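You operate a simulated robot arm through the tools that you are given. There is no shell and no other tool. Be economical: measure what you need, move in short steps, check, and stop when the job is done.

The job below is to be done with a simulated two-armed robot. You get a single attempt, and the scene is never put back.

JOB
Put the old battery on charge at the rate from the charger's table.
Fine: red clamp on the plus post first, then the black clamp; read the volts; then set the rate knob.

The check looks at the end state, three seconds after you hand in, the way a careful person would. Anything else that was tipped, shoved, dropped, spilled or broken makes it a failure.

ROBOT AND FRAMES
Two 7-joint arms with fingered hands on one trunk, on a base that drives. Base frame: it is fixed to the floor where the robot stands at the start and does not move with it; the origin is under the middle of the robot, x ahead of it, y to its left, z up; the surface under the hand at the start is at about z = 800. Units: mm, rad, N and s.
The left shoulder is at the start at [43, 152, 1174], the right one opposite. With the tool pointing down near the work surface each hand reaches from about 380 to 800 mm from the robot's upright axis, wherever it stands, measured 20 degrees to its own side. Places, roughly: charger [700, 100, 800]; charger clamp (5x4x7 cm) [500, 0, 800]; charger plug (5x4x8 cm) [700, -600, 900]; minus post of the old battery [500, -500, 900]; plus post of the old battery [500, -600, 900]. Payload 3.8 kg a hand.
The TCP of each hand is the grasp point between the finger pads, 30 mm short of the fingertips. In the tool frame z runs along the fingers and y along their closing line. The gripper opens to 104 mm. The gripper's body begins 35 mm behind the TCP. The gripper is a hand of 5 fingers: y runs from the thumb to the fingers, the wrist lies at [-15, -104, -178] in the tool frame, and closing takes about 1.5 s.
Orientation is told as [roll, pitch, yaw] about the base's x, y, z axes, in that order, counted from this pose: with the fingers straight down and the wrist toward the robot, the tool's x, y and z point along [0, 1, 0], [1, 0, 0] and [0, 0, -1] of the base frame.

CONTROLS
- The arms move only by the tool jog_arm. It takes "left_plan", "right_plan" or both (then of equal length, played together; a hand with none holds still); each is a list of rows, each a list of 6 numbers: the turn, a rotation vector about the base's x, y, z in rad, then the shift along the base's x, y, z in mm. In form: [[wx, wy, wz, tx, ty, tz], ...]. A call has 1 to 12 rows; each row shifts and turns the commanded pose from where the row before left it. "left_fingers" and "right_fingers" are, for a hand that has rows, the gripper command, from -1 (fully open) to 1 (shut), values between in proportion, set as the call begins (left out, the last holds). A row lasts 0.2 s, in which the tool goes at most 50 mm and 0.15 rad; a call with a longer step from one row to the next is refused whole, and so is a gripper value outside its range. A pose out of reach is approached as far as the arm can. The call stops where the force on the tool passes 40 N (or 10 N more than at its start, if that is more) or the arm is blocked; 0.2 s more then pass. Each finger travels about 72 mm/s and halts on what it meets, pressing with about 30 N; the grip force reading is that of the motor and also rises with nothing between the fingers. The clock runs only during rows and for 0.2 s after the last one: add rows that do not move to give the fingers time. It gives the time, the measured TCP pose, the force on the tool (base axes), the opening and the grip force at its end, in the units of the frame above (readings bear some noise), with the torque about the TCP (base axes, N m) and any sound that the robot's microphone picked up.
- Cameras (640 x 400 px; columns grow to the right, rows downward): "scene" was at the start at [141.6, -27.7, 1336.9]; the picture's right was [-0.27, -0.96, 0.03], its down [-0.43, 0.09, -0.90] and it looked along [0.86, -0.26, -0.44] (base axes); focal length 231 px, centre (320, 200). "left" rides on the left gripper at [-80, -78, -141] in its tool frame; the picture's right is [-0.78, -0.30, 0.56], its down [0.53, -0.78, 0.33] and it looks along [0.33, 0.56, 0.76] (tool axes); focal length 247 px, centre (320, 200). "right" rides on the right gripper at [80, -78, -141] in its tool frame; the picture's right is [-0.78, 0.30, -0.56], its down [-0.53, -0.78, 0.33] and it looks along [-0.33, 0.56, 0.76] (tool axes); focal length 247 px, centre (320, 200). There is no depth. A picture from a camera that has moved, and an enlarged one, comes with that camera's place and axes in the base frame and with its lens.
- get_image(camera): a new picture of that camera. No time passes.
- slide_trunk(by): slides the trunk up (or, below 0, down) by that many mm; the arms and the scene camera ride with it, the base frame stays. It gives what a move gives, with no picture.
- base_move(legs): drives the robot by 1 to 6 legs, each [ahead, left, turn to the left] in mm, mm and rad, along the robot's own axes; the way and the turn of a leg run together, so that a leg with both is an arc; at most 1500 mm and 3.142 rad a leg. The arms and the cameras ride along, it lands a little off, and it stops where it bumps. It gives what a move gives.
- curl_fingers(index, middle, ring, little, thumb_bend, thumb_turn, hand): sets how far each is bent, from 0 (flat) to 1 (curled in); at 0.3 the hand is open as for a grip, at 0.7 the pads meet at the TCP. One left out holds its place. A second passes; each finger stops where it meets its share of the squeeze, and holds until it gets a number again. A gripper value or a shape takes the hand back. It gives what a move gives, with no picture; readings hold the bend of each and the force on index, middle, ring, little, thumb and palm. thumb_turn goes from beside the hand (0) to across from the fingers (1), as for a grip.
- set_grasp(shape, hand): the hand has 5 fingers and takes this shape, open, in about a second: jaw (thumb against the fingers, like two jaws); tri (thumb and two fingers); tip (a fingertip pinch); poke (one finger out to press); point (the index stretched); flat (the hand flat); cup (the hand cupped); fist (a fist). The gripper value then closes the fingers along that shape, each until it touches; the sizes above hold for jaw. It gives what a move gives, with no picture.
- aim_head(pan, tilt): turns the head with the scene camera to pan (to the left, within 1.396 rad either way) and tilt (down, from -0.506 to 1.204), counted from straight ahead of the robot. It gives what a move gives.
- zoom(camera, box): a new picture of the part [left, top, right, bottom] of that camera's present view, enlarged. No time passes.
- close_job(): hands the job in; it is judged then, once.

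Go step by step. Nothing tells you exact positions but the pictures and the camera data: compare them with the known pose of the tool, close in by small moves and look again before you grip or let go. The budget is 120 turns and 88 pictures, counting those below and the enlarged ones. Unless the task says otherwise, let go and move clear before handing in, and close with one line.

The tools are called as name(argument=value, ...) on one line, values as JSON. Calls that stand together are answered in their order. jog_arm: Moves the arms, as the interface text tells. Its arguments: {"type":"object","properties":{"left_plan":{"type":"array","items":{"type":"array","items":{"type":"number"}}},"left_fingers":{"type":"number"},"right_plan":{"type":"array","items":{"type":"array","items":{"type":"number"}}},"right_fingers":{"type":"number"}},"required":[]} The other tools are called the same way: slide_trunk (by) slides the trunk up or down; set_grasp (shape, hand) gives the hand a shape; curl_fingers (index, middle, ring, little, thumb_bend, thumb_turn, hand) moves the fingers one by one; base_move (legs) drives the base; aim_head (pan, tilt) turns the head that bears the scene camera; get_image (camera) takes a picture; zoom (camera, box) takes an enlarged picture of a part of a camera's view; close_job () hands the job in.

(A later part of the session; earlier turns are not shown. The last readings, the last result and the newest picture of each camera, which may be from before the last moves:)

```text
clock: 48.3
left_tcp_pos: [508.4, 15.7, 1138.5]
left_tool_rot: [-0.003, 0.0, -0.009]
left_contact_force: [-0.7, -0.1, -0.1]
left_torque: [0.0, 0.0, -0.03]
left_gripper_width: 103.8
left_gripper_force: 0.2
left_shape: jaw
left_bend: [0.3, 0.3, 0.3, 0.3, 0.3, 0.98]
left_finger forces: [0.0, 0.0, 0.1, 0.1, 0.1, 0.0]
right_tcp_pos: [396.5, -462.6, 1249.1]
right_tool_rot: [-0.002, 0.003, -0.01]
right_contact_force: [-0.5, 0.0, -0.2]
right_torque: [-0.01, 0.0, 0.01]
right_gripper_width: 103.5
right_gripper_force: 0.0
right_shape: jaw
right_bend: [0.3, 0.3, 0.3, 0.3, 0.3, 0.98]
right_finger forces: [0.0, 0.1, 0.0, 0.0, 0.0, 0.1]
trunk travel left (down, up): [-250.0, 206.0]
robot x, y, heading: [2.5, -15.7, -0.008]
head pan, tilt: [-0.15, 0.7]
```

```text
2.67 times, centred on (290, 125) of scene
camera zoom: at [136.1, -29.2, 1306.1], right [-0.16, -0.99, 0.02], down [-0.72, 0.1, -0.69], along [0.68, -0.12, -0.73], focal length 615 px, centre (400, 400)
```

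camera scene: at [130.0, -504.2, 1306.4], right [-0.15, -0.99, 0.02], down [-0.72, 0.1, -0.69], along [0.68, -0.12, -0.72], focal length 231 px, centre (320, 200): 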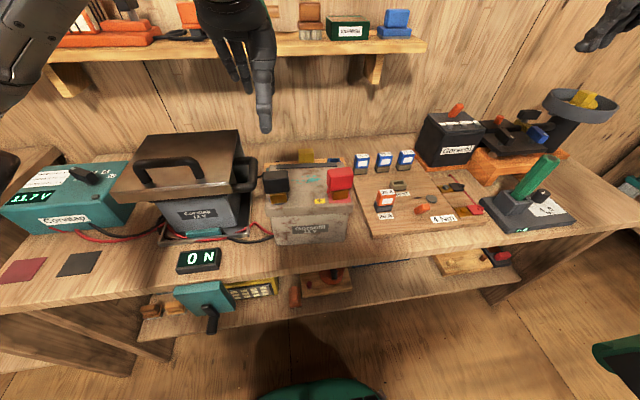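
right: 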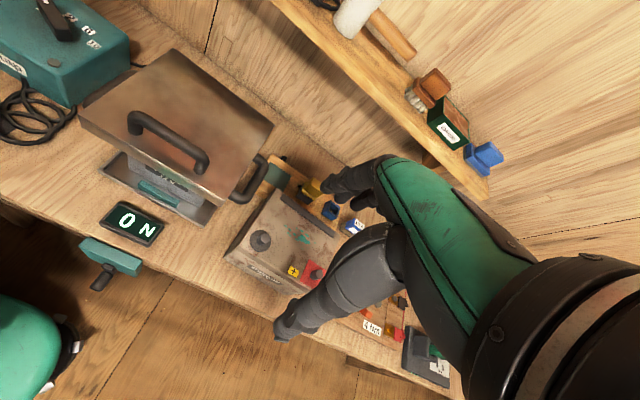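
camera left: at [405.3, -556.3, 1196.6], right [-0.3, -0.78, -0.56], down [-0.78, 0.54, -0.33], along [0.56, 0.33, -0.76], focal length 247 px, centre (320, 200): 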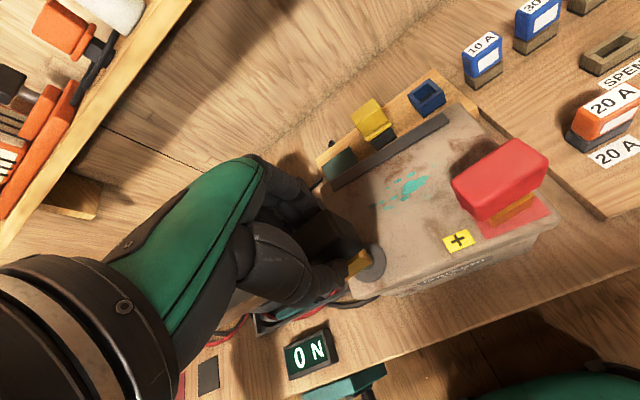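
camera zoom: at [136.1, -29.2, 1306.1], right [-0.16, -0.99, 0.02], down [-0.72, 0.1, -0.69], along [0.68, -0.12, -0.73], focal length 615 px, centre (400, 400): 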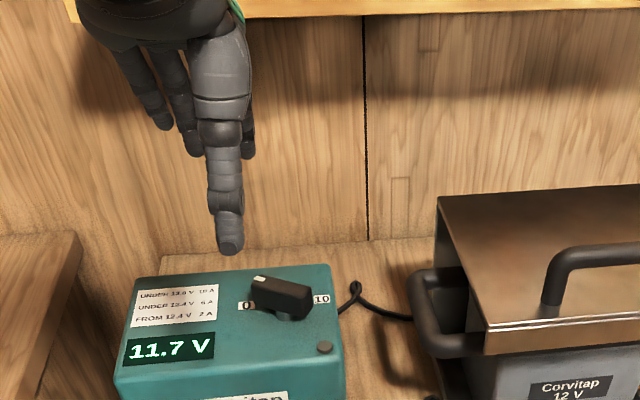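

The knob's pivot is at about [659,4] with its top at z≈924 and the panel at 896. The lever points at 0 (about +60°), and 10 sits at about -60°, so it needs a clockwise turn of roughly 120°. I'll bring the hand above it, turned to grip across the lever.

jog_arm(left_plan=[[0, 0, -0.13, 38, -3.2, -20], [0, 0, -0.13, 38, -3.2, -20], [0, 0, -0.13, 38, -3.2, -25], [0, 0, -0.13, 38, -3.2, -25], [0, 0, 0, 0, 0, 0]])

get_image(camera="left")

get_image(camera="scene")

```text
clock: 49.5
left_tcp_pos: [657.3, 2.4, 1050.1]
left_tool_rot: [0.0, 0.002, -0.53]
left_contact_force: [0.4, 0.1, -0.2]
left_torque: [-0.06, -0.03, -0.01]
left_gripper_width: 103.7
left_gripper_force: 0.0
left_shape: jaw
left_bend: [0.3, 0.3, 0.3, 0.3, 0.3, 0.98]
left_finger forces: [0.0, 0.0, 0.1, 0.0, 0.1, 0.1]
right_tcp_pos: [394.0, -461.5, 1249.1]
right_tool_rot: [-0.002, 0.0, -0.011]
right_contact_force: [-0.8, -0.2, 0.2]
right_torque: [0.01, -0.04, 0.0]
right_gripper_width: 103.8
right_gripper_force: 0.0
right_shape: jaw
right_bend: [0.3, 0.3, 0.3, 0.3, 0.3, 0.98]
right_finger forces: [0.0, 0.0, 0.0, 0.0, 0.0, 0.1]
trunk travel left (down, up): [-250.0, 206.0]
robot x, y, heading: [-1.0, -15.2, -0.01]
head pan, tilt: [-0.15, 0.7]
```

```text
25 pictures are left
camera left: at [549.7, -27.5, 1190.3], right [-0.65, -0.52, -0.56], down [-0.4, 0.85, -0.33], along [0.65, 0.01, -0.76], focal length 247 px, centre (320, 200)
```

left: 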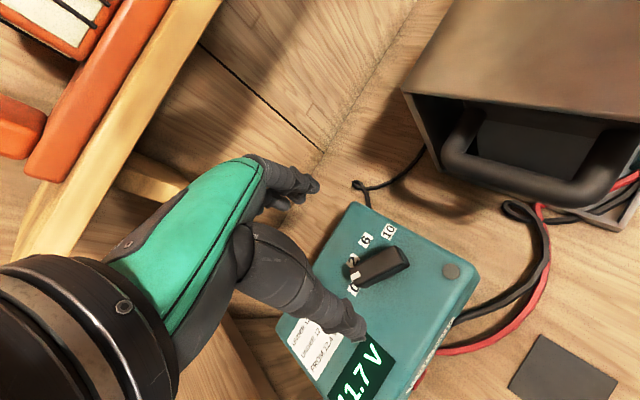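

```text
24 pictures are left
camera scene: at [134.8, -29.6, 1306.3], right [-0.16, -0.99, 0.02], down [-0.72, 0.1, -0.69], along [0.68, -0.12, -0.73], focal length 231 px, centre (320, 200)
```

scene: 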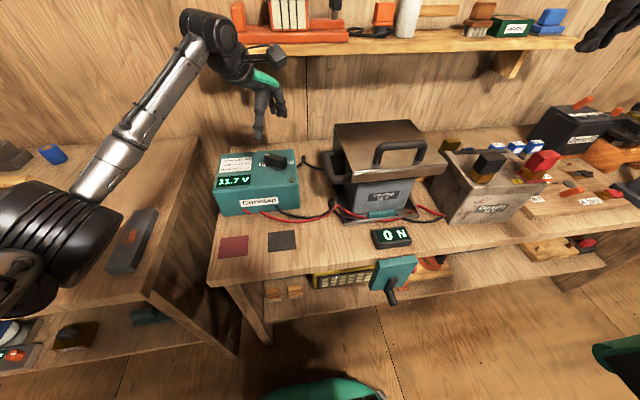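

The hand is aligned over the knob. Turning past about -90° yaw would bring the wrist to the shelf edge (x≈746), so I'll do the turn in two parts. First I'll descend to z≈936.

jog_arm(left_plan=[[0, 0, -0.02, 0, 0, -30], [0, 0, -0.02, 0, 0.5, -30], [0, 0, -0.02, 0, 0, -30], [0, 0, 0, 0, 0, -23], [0, 0, 0, 0, 0, 0]])

zoom(camera="left", box=[240, 130, 480, 380])

zoom(camera="scene", box=[200, 110, 330, 220])

```text
clock: 50.7
left_tcp_pos: [659.1, 1.5, 936.6]
left_tool_rot: [0.0, 0.0, -0.591]
left_contact_force: [-0.4, -1.0, 0.3]
left_torque: [-0.03, -0.02, -0.02]
left_gripper_width: 103.7
left_gripper_force: 0.1
left_shape: jaw
left_bend: [0.3, 0.3, 0.3, 0.3, 0.3, 0.98]
left_finger forces: [0.0, 0.0, 0.0, 0.0, 0.0, 0.0]
right_tcp_pos: [395.0, -463.0, 1249.6]
right_tool_rot: [0.0, 0.001, -0.01]
right_contact_force: [-0.4, 0.3, 0.3]
right_torque: [0.03, -0.01, -0.02]
right_gripper_width: 103.5
right_gripper_force: 0.0
right_shape: jaw
right_bend: [0.3, 0.3, 0.3, 0.3, 0.3, 0.98]
right_finger forces: [0.1, 0.0, 0.1, 0.0, 0.0, 0.1]
trunk travel left (down, up): [-250.0, 206.0]
robot x, y, heading: [0.8, -13.7, -0.011]
head pan, tilt: [-0.15, 0.7]
```

```text
1.60 times, centred on (360, 255) of left
camera zoom: at [550.1, -21.4, 1077.7], right [-0.68, -0.48, -0.56], down [-0.35, 0.88, -0.33], along [0.65, -0.03, -0.76], focal length 395 px, centre (256, 112)
```

zoom: 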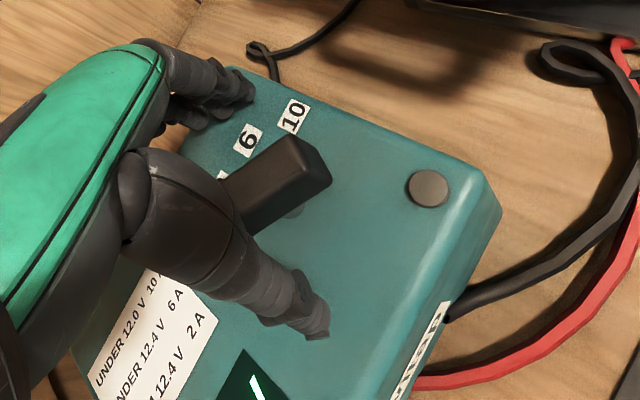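

```text
3.64 times, centred on (265, 165) of scene
camera zoom: at [135.1, -29.7, 1306.2], right [-0.16, -0.99, 0.02], down [-0.72, 0.1, -0.69], along [0.68, -0.12, -0.73], focal length 839 px, centre (520, 327)
```

zoom: 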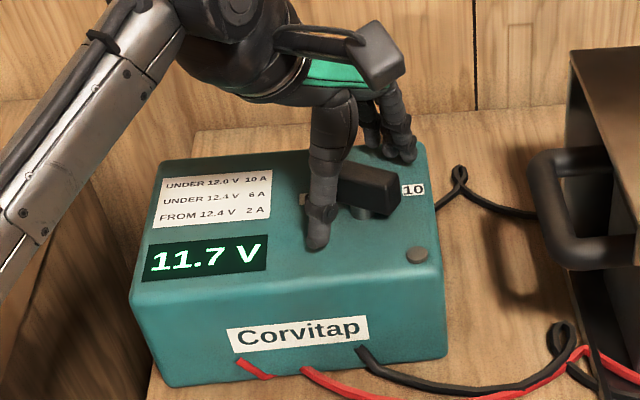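

The lever lies between the thumb and the fingers. I'll close on it.

jog_arm(left_plan=[[0, 0, 0, 0, 0, 0], [0, 0, 0, 0, 0, 0], [0, 0, 0, 0, 0, 0], [0, 0, 0, 0, 0, 0], [0, 0, 0, 0, 0, 0], [0, 0, 0, 0, 0, 0], [0, 0, 0, 0, 0, 0], [0, 0, 0, 0, 0, 0]], left_fingers=1)

zoom(camera="left", box=[240, 130, 480, 380])

```text
clock: 52.5
left_tcp_pos: [659.1, 1.1, 936.0]
left_tool_rot: [0.0, 0.0, -0.59]
left_contact_force: [-1.5, 1.0, -0.6]
left_torque: [0.01, 0.0, -0.08]
left_gripper_width: 16.6
left_gripper_force: 30.3
left_shape: jaw
left_bend: [0.71, 0.68, 0.7, 0.7, 0.74, 1.0]
left_finger forces: [14.6, 7.7, 3.4, 0.0, 26.8, 0.1]
right_tcp_pos: [394.8, -462.4, 1248.7]
right_tool_rot: [-0.001, 0.001, -0.011]
right_contact_force: [0.5, -0.8, 0.0]
right_torque: [-0.04, 0.0, -0.01]
right_gripper_width: 103.6
right_gripper_force: 0.1
right_shape: jaw
right_bend: [0.3, 0.3, 0.3, 0.3, 0.3, 0.98]
right_finger forces: [0.0, 0.1, 0.1, 0.0, 0.0, 0.0]
trunk travel left (down, up): [-250.0, 206.0]
robot x, y, heading: [4.8, -15.8, -0.007]
head pan, tilt: [-0.15, 0.7]
```

```text
1.60 times, centred on (360, 255) of left
camera zoom: at [550.2, -21.2, 1077.7], right [-0.68, -0.48, -0.56], down [-0.35, 0.88, -0.33], along [0.65, -0.03, -0.76], focal length 395 px, centre (256, 112)
```

zoom: 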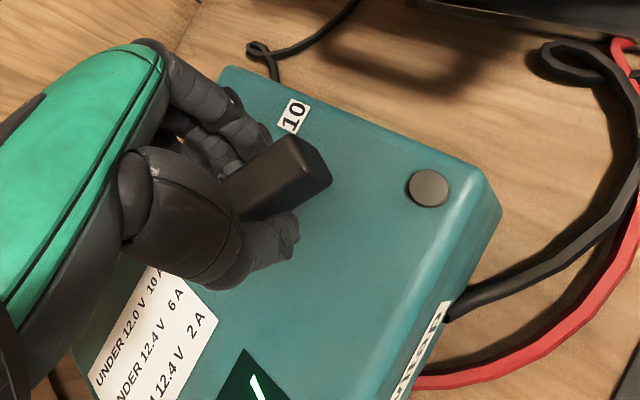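

Now the lever is gripped. I'll turn it clockwise about its pivot, about 0.6 rad first.

jog_arm(left_plan=[[0, 0, -0.1, 0, 0, 0], [0, 0, -0.12, 0, 0, 0], [0, 0, -0.12, 0, 0, 0], [0, 0, -0.12, 0, 0, 0], [0, 0, -0.12, 0, 0, 0], [0, 0, 0, 0, 0, 0]])

get_image(camera="left")

```text
clock: 53.9
left_tcp_pos: [659.2, -0.1, 938.0]
left_tool_rot: [-0.002, 0.003, -1.169]
left_contact_force: [-3.7, -3.9, -4.3]
left_torque: [-0.12, 0.06, 0.06]
left_gripper_width: 15.5
left_gripper_force: 29.5
left_shape: jaw
left_bend: [0.71, 0.69, 0.7, 0.7, 0.75, 0.99]
left_finger forces: [18.8, 6.2, 2.6, 0.1, 26.5, 0.0]
right_tcp_pos: [395.1, -463.0, 1248.3]
right_tool_rot: [0.001, 0.0, -0.01]
right_contact_force: [-0.1, -1.2, 0.4]
right_torque: [0.0, -0.01, -0.01]
right_gripper_width: 103.6
right_gripper_force: 0.0
right_shape: jaw
right_bend: [0.3, 0.3, 0.3, 0.3, 0.3, 0.98]
right_finger forces: [0.1, 0.1, 0.0, 0.0, 0.0, 0.1]
trunk travel left (down, up): [-250.0, 206.0]
robot x, y, heading: [5.1, -12.4, -0.01]
head pan, tilt: [-0.15, 0.7]
```

```text
20 pictures are left
camera left: at [555.2, 41.5, 1078.1], right [-0.83, -0.03, -0.56], down [0.19, 0.92, -0.33], along [0.52, -0.38, -0.76], focal length 247 px, centre (320, 200)
```

left: 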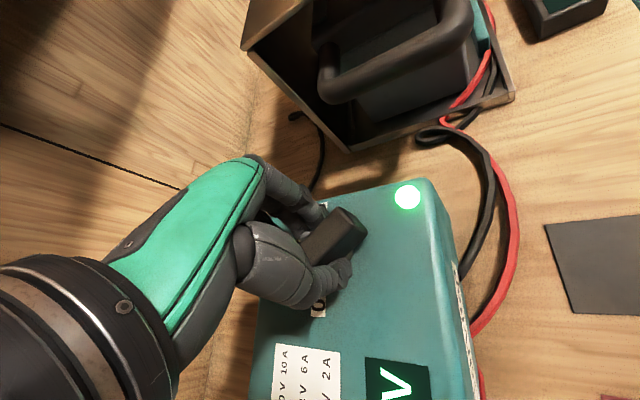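

The knob turns cleanly and the charge lamp lit green. I'll continue to about -100° yaw.

jog_arm(left_plan=[[0, 0, -0.12, 0, 0, 0], [0, 0, -0.12, 0, 0, 0], [0, 0, -0.12, 0, 0, 0], [0, 0, -0.12, 0, 0, 0], [0, 0, -0.08, 0, 0, 0], [0, 0, 0, 0, 0, 0]])

get_image(camera="left")

get_image(camera="scene")

```text
clock: 55.2
left_tcp_pos: [636.3, 3.9, 933.2]
left_tool_rot: [0.015, 0.0, -1.721]
left_contact_force: [21.5, -8.9, -7.2]
left_torque: [-0.06, -0.28, -0.08]
left_gripper_width: 13.4
left_gripper_force: 29.6
left_shape: jaw
left_bend: [0.71, 0.67, 0.58, 0.7, 0.74, 1.0]
left_finger forces: [14.3, 10.1, 4.7, 5.6, 28.2, 0.0]
left hand out of reach, approached as far as the arm can: row 3, 4, 5
right_tcp_pos: [399.6, -465.2, 1246.4]
right_tool_rot: [-0.001, 0.005, -0.013]
right_contact_force: [0.8, -0.4, -0.5]
right_torque: [0.02, 0.02, 0.01]
right_gripper_width: 103.7
right_gripper_force: 0.0
right_shape: jaw
right_bend: [0.3, 0.3, 0.3, 0.3, 0.3, 0.98]
right_finger forces: [0.0, 0.0, 0.0, 0.0, 0.1, 0.0]
trunk travel left (down, up): [-250.0, 206.0]
robot x, y, heading: [4.0, -12.2, -0.01]
head pan, tilt: [-0.15, 0.7]
stopped in row 6 (left hand): the force on the tool passed its limit at 42 N (the readings are from after the stop); the commanded pose is now the measured one
```

```text
19 pictures are left
camera left: at [566.8, 93.9, 1072.4], right [-0.71, 0.41, -0.57], down [0.65, 0.69, -0.32], along [0.26, -0.6, -0.76], focal length 247 px, centre (320, 200)
```

left: 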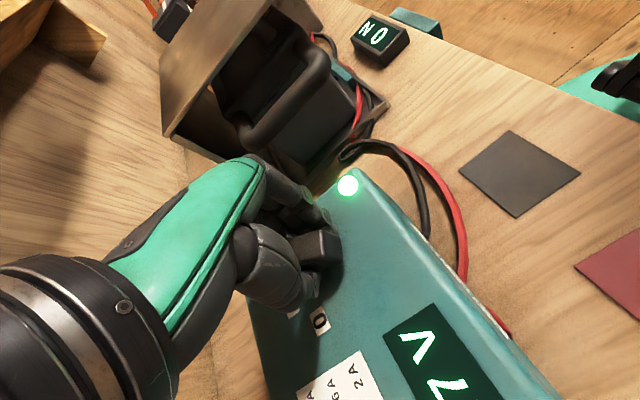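

```text
18 pictures are left
camera scene: at [141.0, -31.2, 1305.4], right [-0.16, -0.99, 0.02], down [-0.72, 0.11, -0.69], along [0.67, -0.12, -0.73], focal length 231 px, centre (320, 200)
```

scene: 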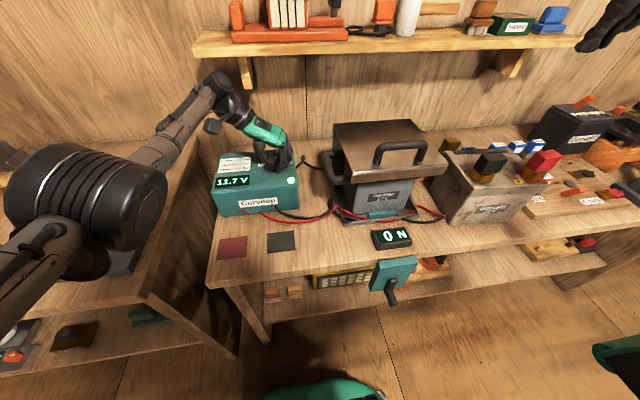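

The arm ran out of reach and pulled toward me, though the charger looks unmoved. I'll let go gently and rise to see where the knob is.

jog_arm(left_plan=[[0, 0, 0, 0, 0, 0], [0, 0, 0, 0, 0, 0], [0, 0, 0, 0, 0, 0], [0, 0, 0, 0, 0, 0], [0, 0, 0, 0, 0, 0], [0, 0, 0, 0, 0, 0], [0, 0, 0, 0, 0, 30], [0, 0, 0, 0, 0, 40], [0, 0, 0, -20, 0, 40]], left_fingers=-1)

jog_arm(left_plan=[[0, 0, 0.14, -30, 0, 20], [0, 0, 0.14, -30, 0, 20], [0, 0, 0.14, -30, 0, 20], [0, 0, 0.14, -30, 0, 10], [0, 0, 0.14, -20, 0, 0], [0, 0, 0.14, 0, 0, 0], [0, 0, 0.14, 0, 0, 0], [0, 0, 0.14, 0, 0, 0], [0, 0, 0.14, 0, 0, 0], [0, 0, 0.14, 0, 0, 0], [0, 0, 0.14, 0, 0, 0], [0, 0, 0.14, 0, 0, 0]])

zoom(camera="scene", box=[200, 130, 310, 230])

get_image(camera="left")

```text
clock: 57.2
left_tcp_pos: [612.8, 7.8, 1046.4]
left_tool_rot: [0.013, 0.0, -1.721]
left_contact_force: [-0.3, 0.3, 0.2]
left_torque: [0.02, 0.01, 0.0]
left_gripper_width: 103.7
left_gripper_force: 0.1
left_shape: jaw
left_bend: [0.3, 0.3, 0.3, 0.3, 0.3, 0.98]
left_finger forces: [0.0, 0.0, 0.0, 0.0, 0.0, 0.0]
right_tcp_pos: [394.2, -462.6, 1248.5]
right_tool_rot: [-0.001, 0.0, -0.013]
right_contact_force: [0.1, 0.3, -0.5]
right_torque: [-0.01, -0.03, 0.03]
right_gripper_width: 103.4
right_gripper_force: 0.1
right_shape: jaw
right_bend: [0.3, 0.3, 0.3, 0.3, 0.3, 0.98]
right_finger forces: [0.1, 0.1, 0.0, 0.0, 0.0, 0.0]
trunk travel left (down, up): [-250.0, 206.0]
robot x, y, heading: [2.2, -14.3, -0.011]
head pan, tilt: [-0.15, 0.7]
```

```text
clock: 59.8
left_tcp_pos: [471.5, 5.9, 1115.1]
left_tool_rot: [0.016, -0.001, -0.039]
left_contact_force: [-0.2, 0.1, 0.0]
left_torque: [0.0, 0.01, 0.0]
left_gripper_width: 103.8
left_gripper_force: 0.0
left_shape: jaw
left_bend: [0.3, 0.3, 0.3, 0.3, 0.3, 0.98]
left_finger forces: [0.0, 0.0, 0.1, 0.0, 0.1, 0.0]
right_tcp_pos: [394.8, -463.6, 1248.9]
right_tool_rot: [-0.001, 0.0, -0.013]
right_contact_force: [0.0, 0.1, -0.1]
right_torque: [-0.02, -0.01, -0.03]
right_gripper_width: 103.6
right_gripper_force: 0.0
right_shape: jaw
right_bend: [0.3, 0.3, 0.3, 0.3, 0.3, 0.98]
right_finger forces: [0.1, 0.1, 0.1, 0.0, 0.1, 0.1]
trunk travel left (down, up): [-250.0, 206.0]
robot x, y, heading: [-0.5, -14.8, -0.011]
head pan, tilt: [-0.15, 0.7]
```

```text
4.00 times, centred on (255, 180) of scene
camera zoom: at [135.7, -30.2, 1306.2], right [-0.16, -0.99, 0.02], down [-0.72, 0.1, -0.69], along [0.68, -0.12, -0.73], focal length 923 px, centre (580, 280)
```

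zoom: 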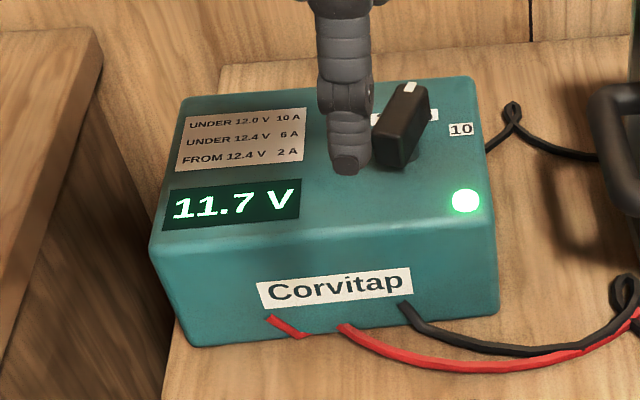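

```text
16 pictures are left
camera left: at [390.5, -72.2, 1254.4], right [-0.33, -0.76, -0.57], down [-0.76, 0.57, -0.32], along [0.57, 0.32, -0.76], focal length 247 px, centre (320, 200)
```

left: 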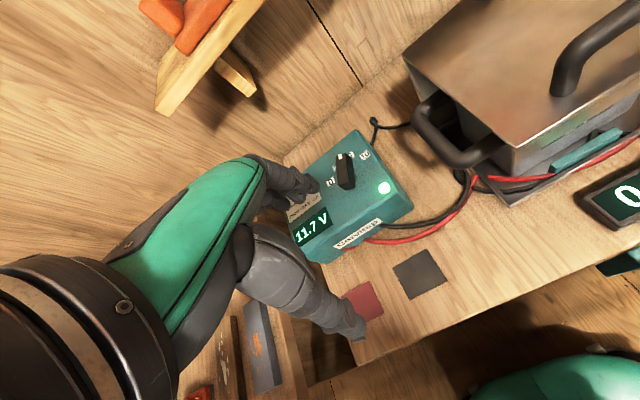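

The charger hasn't moved, and the knob now points between 2 and 6, about -12° to -20°. For the rest I'll regrip with the wrist on the other side; shifting the base right brings that within reach.

jog_arm(left_plan=[[0, 0, 0, 0, 0, 30], [0, 0, 0, 0, 0, 25]])

base_move(legs=[[0, -180, 0]])

jog_arm(left_plan=[[0, 0, 0.12, 5, 30, 0], [0, 0, 0.12, 10, 40, 0], [0, 0, 0.12, 20, 35, 0], [0, 0, 0.12, 30, 25, 0], [0, 0, 0.12, 35, 20, -10], [0, 0, 0.12, 35, 10, -20], [0, 0, 0.12, 30, 5, -20], [0, 0, 0.12, 15, 2, -25], [0, 0, 0.12, 5, 0, -25], [0, 0, 0.12, 0, 0, -25], [0, 0, 0, 0, 0, 0]])

get_image(camera="scene")

```text
clock: 60.4
left_tcp_pos: [472.8, 6.5, 1171.1]
left_tool_rot: [0.013, 0.0, -0.042]
left_contact_force: [-0.3, 0.0, -0.4]
left_torque: [0.0, 0.01, -0.05]
left_gripper_width: 104.0
left_gripper_force: 0.0
left_shape: jaw
left_bend: [0.3, 0.3, 0.3, 0.3, 0.3, 0.98]
left_finger forces: [0.1, 0.0, 0.0, 0.0, 0.0, 0.0]
right_tcp_pos: [395.1, -464.3, 1250.0]
right_tool_rot: [0.0, -0.001, -0.011]
right_contact_force: [0.2, 0.2, -0.3]
right_torque: [-0.04, 0.01, -0.01]
right_gripper_width: 103.7
right_gripper_force: 0.0
right_shape: jaw
right_bend: [0.3, 0.3, 0.3, 0.3, 0.3, 0.98]
right_finger forces: [0.1, 0.0, 0.1, 0.0, 0.0, 0.0]
trunk travel left (down, up): [-250.0, 206.0]
robot x, y, heading: [6.1, -10.3, -0.013]
head pan, tilt: [-0.15, 0.7]
```

```text
clock: 61.9
left_tcp_pos: [470.2, -174.1, 1170.8]
left_tool_rot: [0.012, -0.001, -0.041]
left_contact_force: [0.1, -0.2, -0.7]
left_torque: [-0.07, 0.0, -0.02]
left_gripper_width: 103.8
left_gripper_force: 0.1
left_shape: jaw
left_bend: [0.3, 0.3, 0.3, 0.3, 0.3, 0.98]
left_finger forces: [0.1, 0.0, 0.1, 0.0, 0.0, 0.0]
right_tcp_pos: [392.9, -642.4, 1250.0]
right_tool_rot: [-0.001, -0.002, -0.013]
right_contact_force: [0.0, 0.5, -0.6]
right_torque: [-0.01, 0.01, -0.02]
right_gripper_width: 103.6
right_gripper_force: 0.1
right_shape: jaw
right_bend: [0.3, 0.3, 0.3, 0.3, 0.3, 0.98]
right_finger forces: [0.0, 0.0, 0.0, 0.0, 0.1, 0.0]
trunk travel left (down, up): [-250.0, 206.0]
robot x, y, heading: [0.3, -197.3, -0.006]
head pan, tilt: [-0.15, 0.7]
```

```text
clock: 64.3
left_tcp_pos: [654.5, -7.7, 1045.1]
left_tool_rot: [0.013, 0.0, 1.161]
left_contact_force: [-0.4, -0.3, -0.8]
left_torque: [-0.01, -0.03, 0.02]
left_gripper_width: 103.8
left_gripper_force: 0.1
left_shape: jaw
left_bend: [0.3, 0.3, 0.3, 0.3, 0.3, 0.98]
left_finger forces: [0.0, 0.0, 0.0, 0.0, 0.0, 0.0]
right_tcp_pos: [393.5, -643.8, 1249.2]
right_tool_rot: [0.0, -0.001, -0.013]
right_contact_force: [0.4, 0.0, -0.6]
right_torque: [-0.01, -0.02, 0.0]
right_gripper_width: 103.7
right_gripper_force: 0.0
right_shape: jaw
right_bend: [0.3, 0.3, 0.3, 0.3, 0.3, 0.98]
right_finger forces: [0.0, 0.0, 0.0, 0.0, 0.0, 0.0]
trunk travel left (down, up): [-250.0, 206.0]
robot x, y, heading: [2.1, -194.3, -0.01]
head pan, tilt: [-0.15, 0.7]
```

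```text
15 pictures are left
camera scene: at [133.5, -211.0, 1306.2], right [-0.16, -0.99, 0.02], down [-0.72, 0.1, -0.69], along [0.68, -0.12, -0.73], focal length 231 px, centre (320, 200)
```

scene: 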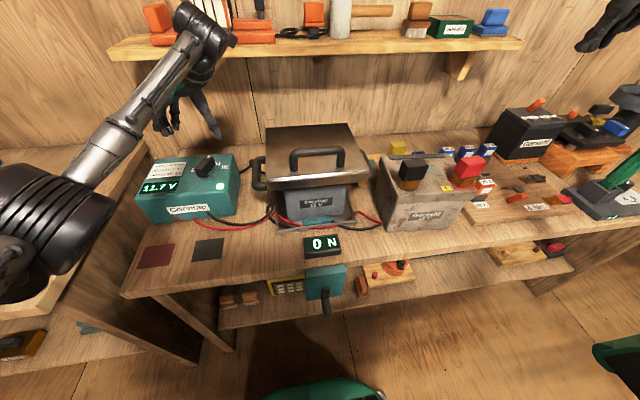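

The pose at yaw +66° is reachable. I'll check the knob with the hand camera.

get_image(camera="left")

zoom(camera="scene", box=[120, 100, 270, 220])

```text
14 pictures are left
camera left: at [698.3, -110.9, 1184.2], right [0.59, -0.58, -0.57], down [-0.8, -0.5, -0.32], along [-0.09, 0.65, -0.76], focal length 247 px, centre (320, 200)
```

left: 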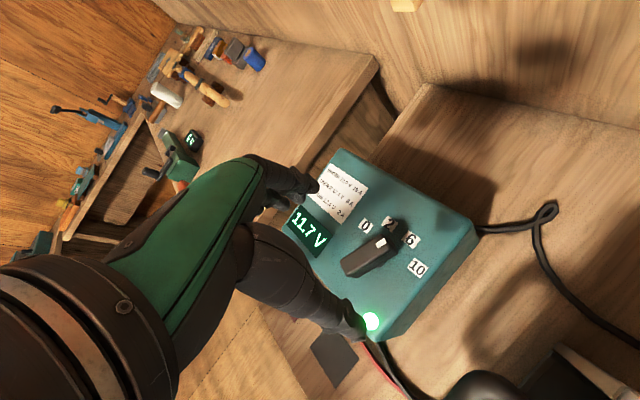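

```text
3.33 times, centred on (195, 160) of scene
camera zoom: at [133.5, -211.0, 1306.2], right [-0.16, -0.99, 0.02], down [-0.72, 0.1, -0.69], along [0.68, -0.12, -0.73], focal length 769 px, centre (737, 333)
```

zoom: 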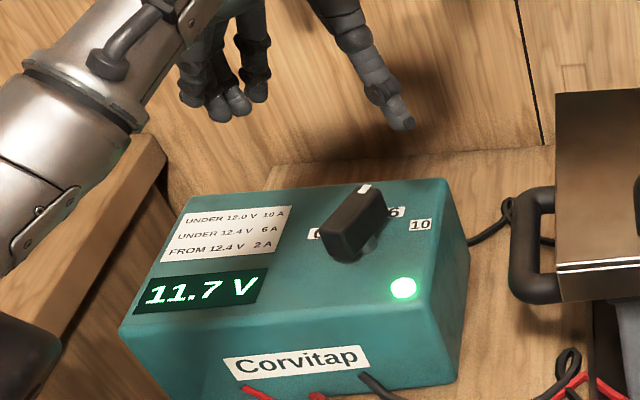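

The lever points between 2 and 6 at about -18°, so my yaw of 66° suits gripping across it. I'll centre over the pivot at [659,5] and descend.

jog_arm(left_plan=[[0, 0, 0.02, 1.1, 6, -20], [0, 0, 0.02, 1.1, 6, -29], [0, 0, 0, 1.1, 0.5, -30], [0, 0, 0, 1.1, 0, -30], [0, 0, 0, 0, 0, 0]])

zoom(camera="left", box=[220, 130, 480, 380])

```text
clock: 65.5
left_tcp_pos: [660.4, 3.3, 935.4]
left_tool_rot: [0.015, 0.0, 1.198]
left_contact_force: [-0.1, -1.0, 0.2]
left_torque: [0.01, -0.02, 0.01]
left_gripper_width: 103.8
left_gripper_force: 0.2
left_shape: jaw
left_bend: [0.3, 0.3, 0.3, 0.3, 0.3, 0.98]
left_finger forces: [0.0, 0.0, 0.0, 0.0, 0.0, 0.0]
right_tcp_pos: [393.9, -644.4, 1249.0]
right_tool_rot: [-0.001, 0.001, -0.013]
right_contact_force: [0.2, -0.7, -0.5]
right_torque: [-0.02, 0.0, 0.02]
right_gripper_width: 103.7
right_gripper_force: 0.0
right_shape: jaw
right_bend: [0.3, 0.3, 0.3, 0.3, 0.3, 0.98]
right_finger forces: [0.0, 0.1, 0.1, 0.0, 0.0, 0.0]
trunk travel left (down, up): [-250.0, 206.0]
robot x, y, heading: [0.5, -191.5, -0.011]
head pan, tilt: [-0.15, 0.7]
```

```text
1.60 times, centred on (350, 255) of left
camera zoom: at [708.8, -97.8, 1075.8], right [0.61, -0.55, -0.57], down [-0.78, -0.53, -0.33], along [-0.12, 0.64, -0.76], focal length 395 px, centre (272, 112)
```

zoom: 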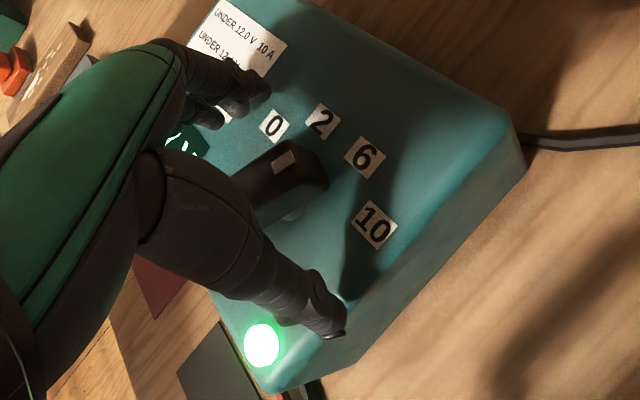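

I'll close on the lever, then turn clockwise in small steps.

jog_arm(left_plan=[[0, 0, 0, 0, 0, 0], [0, 0, 0, 0, 0, 0], [0, 0, 0, 0, 0, 0], [0, 0, 0, 0, 0, 0], [0, 0, 0, 0, 0, 0], [0, 0, 0, 0, 0, 0], [0, 0, 0, 0, 0, 0], [0, 0, 0, 0, 0, 0]], left_fingers=1)

jog_arm(left_plan=[[0, 0, -0.1, 0, 0, 0], [0, 0, -0.12, 0, 0, 0], [0, 0, -0.12, 0, 0, 0], [0, 0, -0.12, 0, 0, 0], [0, 0, -0.12, 0, 0, 0], [0, 0, 0, 0, 0, 0]])

zoom(camera="left", box=[220, 130, 480, 380])

```text
clock: 67.3
left_tcp_pos: [660.8, 3.1, 936.4]
left_tool_rot: [0.015, 0.0, 1.199]
left_contact_force: [-1.5, -1.8, -2.0]
left_torque: [-0.03, 0.03, -0.06]
left_gripper_width: 16.5
left_gripper_force: 29.7
left_shape: jaw
left_bend: [0.72, 0.64, 0.64, 0.7, 0.74, 1.0]
left_finger forces: [14.8, 7.1, 3.1, 0.1, 27.0, 0.0]
right_tcp_pos: [392.8, -644.3, 1249.2]
right_tool_rot: [0.001, 0.001, -0.013]
right_contact_force: [0.4, 0.7, -1.0]
right_torque: [-0.02, 0.01, 0.02]
right_gripper_width: 103.8
right_gripper_force: 0.0
right_shape: jaw
right_bend: [0.3, 0.3, 0.3, 0.3, 0.3, 0.98]
right_finger forces: [0.0, 0.0, 0.0, 0.1, 0.0, 0.0]
trunk travel left (down, up): [-250.0, 206.0]
robot x, y, heading: [2.5, -191.4, -0.015]
head pan, tilt: [-0.15, 0.7]
```

```text
clock: 68.7
left_tcp_pos: [659.3, 2.0, 936.7]
left_tool_rot: [0.016, 0.0, 0.617]
left_contact_force: [-4.0, -4.1, -0.8]
left_torque: [-0.13, 0.09, 0.0]
left_gripper_width: 16.5
left_gripper_force: 30.2
left_shape: jaw
left_bend: [0.72, 0.66, 0.7, 0.7, 0.75, 0.99]
left_finger forces: [16.4, 4.7, 2.3, 0.1, 28.8, 0.1]
right_tcp_pos: [392.8, -645.3, 1249.4]
right_tool_rot: [0.0, 0.001, -0.013]
right_contact_force: [-0.2, 0.1, 0.7]
right_torque: [-0.01, 0.01, 0.0]
right_gripper_width: 103.9
right_gripper_force: 0.1
right_shape: jaw
right_bend: [0.3, 0.3, 0.3, 0.3, 0.3, 0.98]
right_finger forces: [0.0, 0.0, 0.0, 0.1, 0.0, 0.1]
trunk travel left (down, up): [-250.0, 206.0]
robot x, y, heading: [1.2, -195.5, -0.012]
head pan, tilt: [-0.15, 0.7]
```

```text
1.60 times, centred on (350, 255) of left
camera zoom: at [643.6, -108.9, 1075.9], right [0.2, -0.8, -0.57], down [-0.95, -0.01, -0.32], along [0.25, 0.6, -0.76], focal length 395 px, centre (272, 112)
```

zoom: 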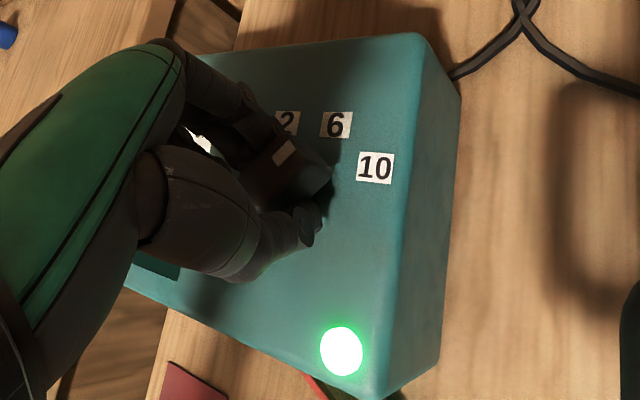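

The lever has turned with the hand, by about 33°. I'll turn another 0.16 rad, let go, rise and look.

jog_arm(left_plan=[[0, 0, -0.08, 0, 0, 0], [0, 0, -0.08, 0, 0, 0], [0, 0, 0, 0, 0, 0]])

jog_arm(left_plan=[[0, 0, 0, 0, 0, 0], [0, 0, 0, 0, 0, 0], [0, 0, 0, 0, 0, 0], [0, 0, 0, 0, 0, 0], [0, 0, 0, 0, 0, 0], [0, 0, 0, 0, 0, 0], [0, 0, 0, 0, 0, 30], [0, 0, 0, 0, 0, 40], [0, 0, 0, 0, 0, 40]], left_fingers=-1)

zoom(camera="left", box=[240, 130, 480, 350])

zoom(camera="scene", box=[140, 130, 250, 220])

```text
clock: 69.5
left_tcp_pos: [659.0, 2.9, 936.6]
left_tool_rot: [0.015, 0.001, 0.457]
left_contact_force: [-1.9, -6.3, 0.7]
left_torque: [-0.17, 0.09, 0.05]
left_gripper_width: 16.3
left_gripper_force: 30.1
left_shape: jaw
left_bend: [0.72, 0.66, 0.7, 0.7, 0.75, 0.99]
left_finger forces: [17.1, 4.3, 1.4, 0.0, 28.9, 0.0]
right_tcp_pos: [392.3, -644.0, 1249.9]
right_tool_rot: [-0.001, -0.001, -0.012]
right_contact_force: [-0.7, 0.4, 0.6]
right_torque: [0.02, 0.01, -0.04]
right_gripper_width: 103.8
right_gripper_force: 0.0
right_shape: jaw
right_bend: [0.3, 0.3, 0.3, 0.3, 0.3, 0.98]
right_finger forces: [0.0, 0.0, 0.0, 0.1, 0.1, 0.0]
trunk travel left (down, up): [-250.0, 206.0]
robot x, y, heading: [5.3, -194.6, -0.009]
head pan, tilt: [-0.15, 0.7]
```

```text
clock: 71.5
left_tcp_pos: [659.4, 2.8, 1046.8]
left_tool_rot: [0.015, 0.003, 0.461]
left_contact_force: [0.3, 0.1, 0.6]
left_torque: [-0.01, -0.02, -0.03]
left_gripper_width: 103.6
left_gripper_force: 0.0
left_shape: jaw
left_bend: [0.3, 0.3, 0.3, 0.3, 0.3, 0.98]
left_finger forces: [0.1, 0.1, 0.0, 0.1, 0.0, 0.1]
right_tcp_pos: [393.7, -643.6, 1248.3]
right_tool_rot: [0.0, 0.001, -0.011]
right_contact_force: [0.6, 0.6, 0.4]
right_torque: [-0.01, -0.02, 0.01]
right_gripper_width: 103.7
right_gripper_force: 0.0
right_shape: jaw
right_bend: [0.3, 0.3, 0.3, 0.3, 0.3, 0.98]
right_finger forces: [0.0, 0.0, 0.0, 0.0, 0.0, 0.0]
trunk travel left (down, up): [-250.0, 206.0]
robot x, y, heading: [0.9, -196.4, -0.011]
head pan, tilt: [-0.15, 0.7]
```

```text
1.82 times, centred on (360, 240) of left
camera zoom: at [627.3, -104.5, 1185.5], right [0.07, -0.82, -0.57], down [-0.94, 0.14, -0.32], along [0.34, 0.56, -0.76], focal length 449 px, centre (247, 127)
```

zoom: 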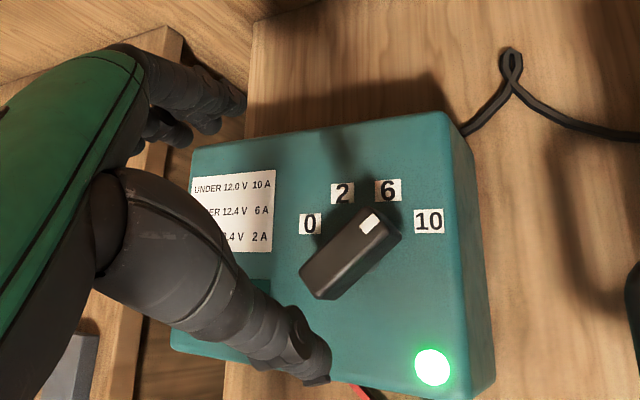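

```text
4.44 times, centred on (195, 175) of scene
camera zoom: at [133.4, -211.5, 1306.2], right [-0.16, -0.99, 0.02], down [-0.72, 0.1, -0.69], along [0.68, -0.12, -0.73], focal length 1025 px, centre (876, 311)
```

zoom: 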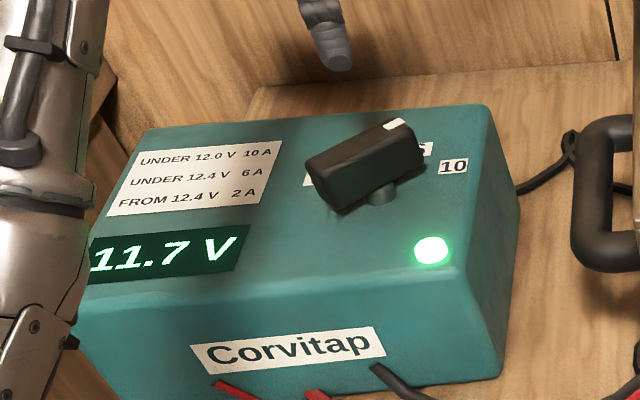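

The knob now points between 6 and 10 at about -47°, and 10 lies at -61°. I'll regrip across the lever at yaw ≈0.75 and turn further.

jog_arm(left_plan=[[0, 0, 0.12, 0, 0, 0], [0, 0, 0.12, -1, 1, -20], [0, 0, 0.05, -1, 1, -30], [0, 0, 0, 0, 0, -30], [0, 0, 0, 0, 0, -31], [0, 0, 0, 0, 0, 0]])

jog_arm(left_plan=[[0, 0, 0, 0, 0, 0], [0, 0, 0, 0, 0, 0], [0, 0, 0, 0, 0, 0], [0, 0, 0, 0, 0, 0], [0, 0, 0, 0, 0, 0], [0, 0, 0, 0, 0, 0], [0, 0, 0, 0, 0, 0], [0, 0, 0, 0, 0, 0]], left_fingers=1)

jog_arm(left_plan=[[0, 0, -0.1, 0, 0, 0], [0, 0, -0.1, 0, 0, 0], [0, 0, -0.1, 0, 0, 0], [0, 0, 0, 0, 0, 0]])

zoom(camera="left", box=[240, 130, 480, 350])

```text
clock: 72.9
left_tcp_pos: [657.7, 5.8, 936.2]
left_tool_rot: [0.014, 0.0, 0.75]
left_contact_force: [-0.4, -0.2, -0.3]
left_torque: [0.0, 0.02, 0.0]
left_gripper_width: 103.7
left_gripper_force: 0.1
left_shape: jaw
left_bend: [0.3, 0.3, 0.3, 0.3, 0.3, 0.98]
left_finger forces: [0.0, 0.1, 0.1, 0.0, 0.0, 0.0]
right_tcp_pos: [392.4, -644.1, 1248.8]
right_tool_rot: [-0.001, 0.002, -0.012]
right_contact_force: [-0.2, -0.3, -0.1]
right_torque: [0.02, -0.01, -0.04]
right_gripper_width: 103.8
right_gripper_force: 0.1
right_shape: jaw
right_bend: [0.3, 0.3, 0.3, 0.3, 0.3, 0.98]
right_finger forces: [0.1, 0.1, 0.1, 0.0, 0.0, 0.0]
trunk travel left (down, up): [-250.0, 206.0]
robot x, y, heading: [1.1, -196.8, -0.013]
head pan, tilt: [-0.15, 0.7]
```

```text
clock: 74.7
left_tcp_pos: [656.8, 6.0, 936.6]
left_tool_rot: [0.014, 0.001, 0.751]
left_contact_force: [-2.6, -0.9, -2.4]
left_torque: [-0.03, 0.04, -0.03]
left_gripper_width: 16.6
left_gripper_force: 29.6
left_shape: jaw
left_bend: [0.72, 0.66, 0.66, 0.7, 0.74, 1.0]
left_finger forces: [15.3, 7.0, 3.1, 0.0, 27.4, 0.1]
right_tcp_pos: [392.9, -643.7, 1249.4]
right_tool_rot: [0.0, 0.0, -0.012]
right_contact_force: [0.4, -0.1, 0.0]
right_torque: [-0.04, 0.02, -0.01]
right_gripper_width: 103.7
right_gripper_force: 0.0
right_shape: jaw
right_bend: [0.3, 0.3, 0.3, 0.3, 0.3, 0.98]
right_finger forces: [0.0, 0.0, 0.0, 0.1, 0.0, 0.0]
trunk travel left (down, up): [-250.0, 206.0]
robot x, y, heading: [-0.8, -194.1, -0.012]
head pan, tilt: [-0.15, 0.7]
```

```text
clock: 75.7
left_tcp_pos: [657.9, 4.8, 936.9]
left_tool_rot: [0.014, 0.0, 0.448]
left_contact_force: [-2.7, -2.7, 1.3]
left_torque: [-0.08, 0.01, -0.01]
left_gripper_width: 16.9
left_gripper_force: 30.2
left_shape: jaw
left_bend: [0.72, 0.66, 0.68, 0.7, 0.75, 1.0]
left_finger forces: [16.1, 6.4, 3.0, 0.0, 28.3, 0.0]
right_tcp_pos: [393.6, -644.6, 1249.2]
right_tool_rot: [0.0, 0.0, -0.011]
right_contact_force: [0.0, -0.1, -0.1]
right_torque: [0.0, 0.0, -0.01]
right_gripper_width: 103.8
right_gripper_force: 0.1
right_shape: jaw
right_bend: [0.3, 0.3, 0.3, 0.3, 0.3, 0.98]
right_finger forces: [0.1, 0.0, 0.0, 0.0, 0.0, 0.0]
trunk travel left (down, up): [-250.0, 206.0]
robot x, y, heading: [6.2, -193.3, -0.01]
head pan, tilt: [-0.15, 0.7]
```

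```text
1.82 times, centred on (360, 240) of left
camera zoom: at [622.7, -101.6, 1075.7], right [0.07, -0.82, -0.57], down [-0.93, 0.15, -0.33], along [0.35, 0.55, -0.76], focal length 449 px, centre (247, 127)
```

zoom: 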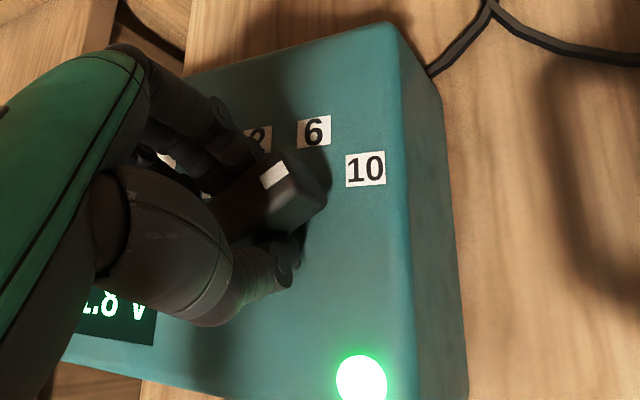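

The display now shows x.8 V, so it is charging. I'll let go, rise and look from above.

jog_arm(left_plan=[[0, 0, 0, 0, 0, 0], [0, 0, 0, 0, 0, 0], [0, 0, 0, 0, 0, 0], [0, 0, 0, 0, 0, 0], [0, 0, 0, 0, 0, 0], [0, 0, 0, 0, 0, 0], [0, 0, 0, 0, 0, 30], [0, 0, 0, 0, 0, 40], [0, 0, 0, 0, 0, 40]], left_fingers=-1)

zoom(camera="left", box=[320, 160, 480, 290])

```text
clock: 77.7
left_tcp_pos: [657.9, 4.2, 1046.2]
left_tool_rot: [0.013, -0.001, 0.451]
left_contact_force: [-0.6, -1.1, -0.7]
left_torque: [0.03, 0.01, -0.02]
left_gripper_width: 103.9
left_gripper_force: 0.1
left_shape: jaw
left_bend: [0.3, 0.3, 0.3, 0.3, 0.3, 0.98]
left_finger forces: [0.0, 0.1, 0.0, 0.0, 0.0, 0.0]
right_tcp_pos: [392.6, -644.6, 1249.2]
right_tool_rot: [-0.002, 0.0, -0.012]
right_contact_force: [-1.0, 0.0, -0.2]
right_torque: [-0.03, 0.01, -0.01]
right_gripper_width: 103.7
right_gripper_force: 0.1
right_shape: jaw
right_bend: [0.3, 0.3, 0.3, 0.3, 0.3, 0.98]
right_finger forces: [0.0, 0.0, 0.0, 0.0, 0.1, 0.0]
trunk travel left (down, up): [-250.0, 206.0]
robot x, y, heading: [1.8, -193.6, -0.016]
head pan, tilt: [-0.15, 0.7]
```

```text
3.08 times, centred on (400, 225) of left
camera zoom: at [624.0, -102.0, 1185.1], right [0.07, -0.82, -0.57], down [-0.93, 0.15, -0.32], along [0.35, 0.55, -0.76], focal length 760 px, centre (74, 123)
```

zoom: 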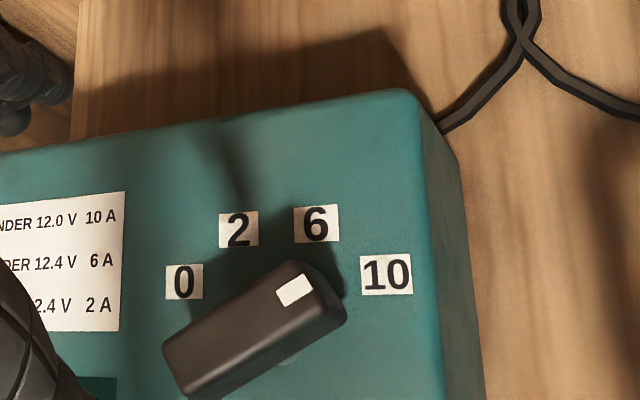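

The lever now measures about -61°, matching the 10 mark at -61°. I'll retract the hand clear and verify everything from the scene camera.

jog_arm(left_plan=[[0, 0, 0, 0, 0, 30], [0, 0, -0.1, -35, -5, 20], [0, 0, -0.1, -40, -10, 15], [0, 0, -0.1, -40, -15, 10], [0, 0, -0.1, -40, -20, 5], [0, 0, 0, -40, -20, 0], [0, 0, 0, -10, -20, 0]])

get_image(camera="scene")

zoom(camera="scene", box=[130, 130, 250, 225])

zoom(camera="scene", box=[370, 140, 510, 240])

```text
clock: 79.3
left_tcp_pos: [507.3, -74.4, 1081.7]
left_tool_rot: [0.028, -0.024, 0.062]
left_contact_force: [-0.2, 1.0, 0.0]
left_torque: [0.05, 0.0, 0.01]
left_gripper_width: 103.8
left_gripper_force: 0.0
left_shape: jaw
left_bend: [0.3, 0.3, 0.3, 0.3, 0.3, 0.98]
left_finger forces: [0.0, 0.0, 0.0, 0.1, 0.0, 0.0]
left hand out of reach, approached as far as the arm can: row 5, 6, 7
right_tcp_pos: [393.1, -644.5, 1249.0]
right_tool_rot: [0.001, 0.0, -0.013]
right_contact_force: [0.0, -0.2, -0.5]
right_torque: [0.04, -0.01, -0.04]
right_gripper_width: 103.8
right_gripper_force: 0.1
right_shape: jaw
right_bend: [0.3, 0.3, 0.3, 0.3, 0.3, 0.98]
right_finger forces: [0.0, 0.1, 0.0, 0.0, 0.0, 0.0]
trunk travel left (down, up): [-250.0, 206.0]
robot x, y, heading: [5.0, -193.7, -0.012]
head pan, tilt: [-0.15, 0.7]
```

```text
6 pictures are left
camera scene: at [133.4, -212.3, 1306.2], right [-0.16, -0.99, 0.02], down [-0.72, 0.11, -0.69], along [0.68, -0.12, -0.73], focal length 231 px, centre (320, 200)
```

scene: 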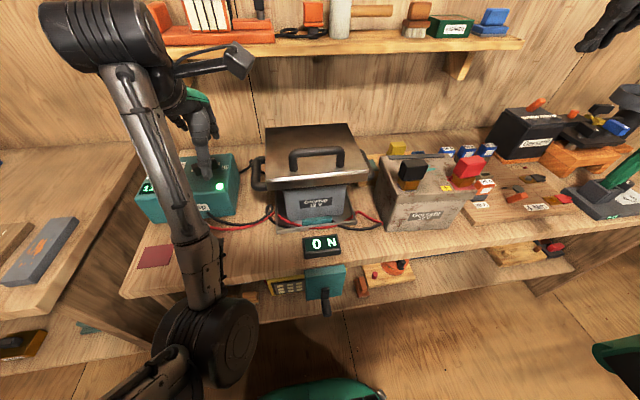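

```text
4.21 times, centred on (190, 178) of scene
camera zoom: at [133.4, -212.3, 1306.2], right [-0.16, -0.99, 0.02], down [-0.72, 0.11, -0.69], along [0.68, -0.12, -0.73], focal length 971 px, centre (867, 295)
```

zoom: 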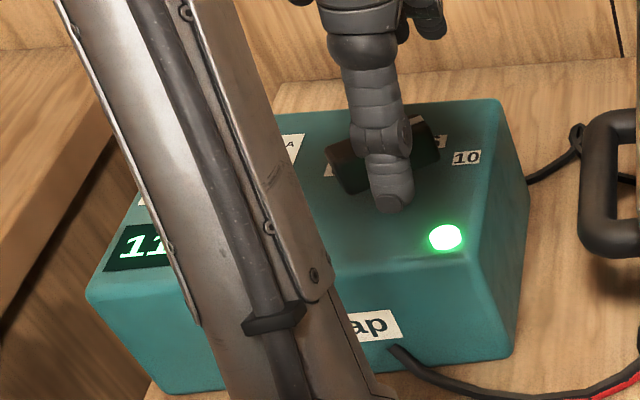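

```text
4.00 times, centred on (440, 190) of scene
camera zoom: at [133.4, -212.3, 1306.2], right [-0.16, -0.99, 0.02], down [-0.72, 0.11, -0.69], along [0.68, -0.12, -0.73], focal length 923 px, centre (-160, 240)
```

zoom: 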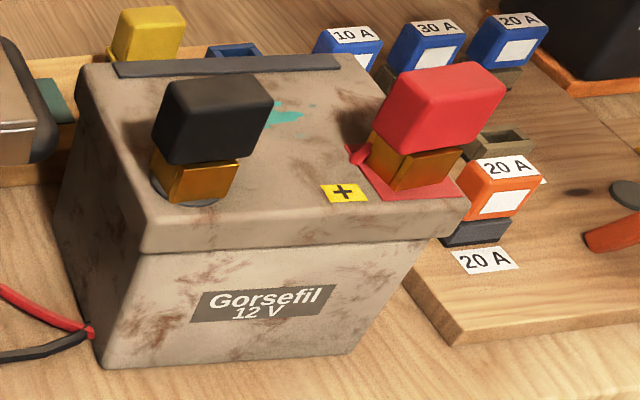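

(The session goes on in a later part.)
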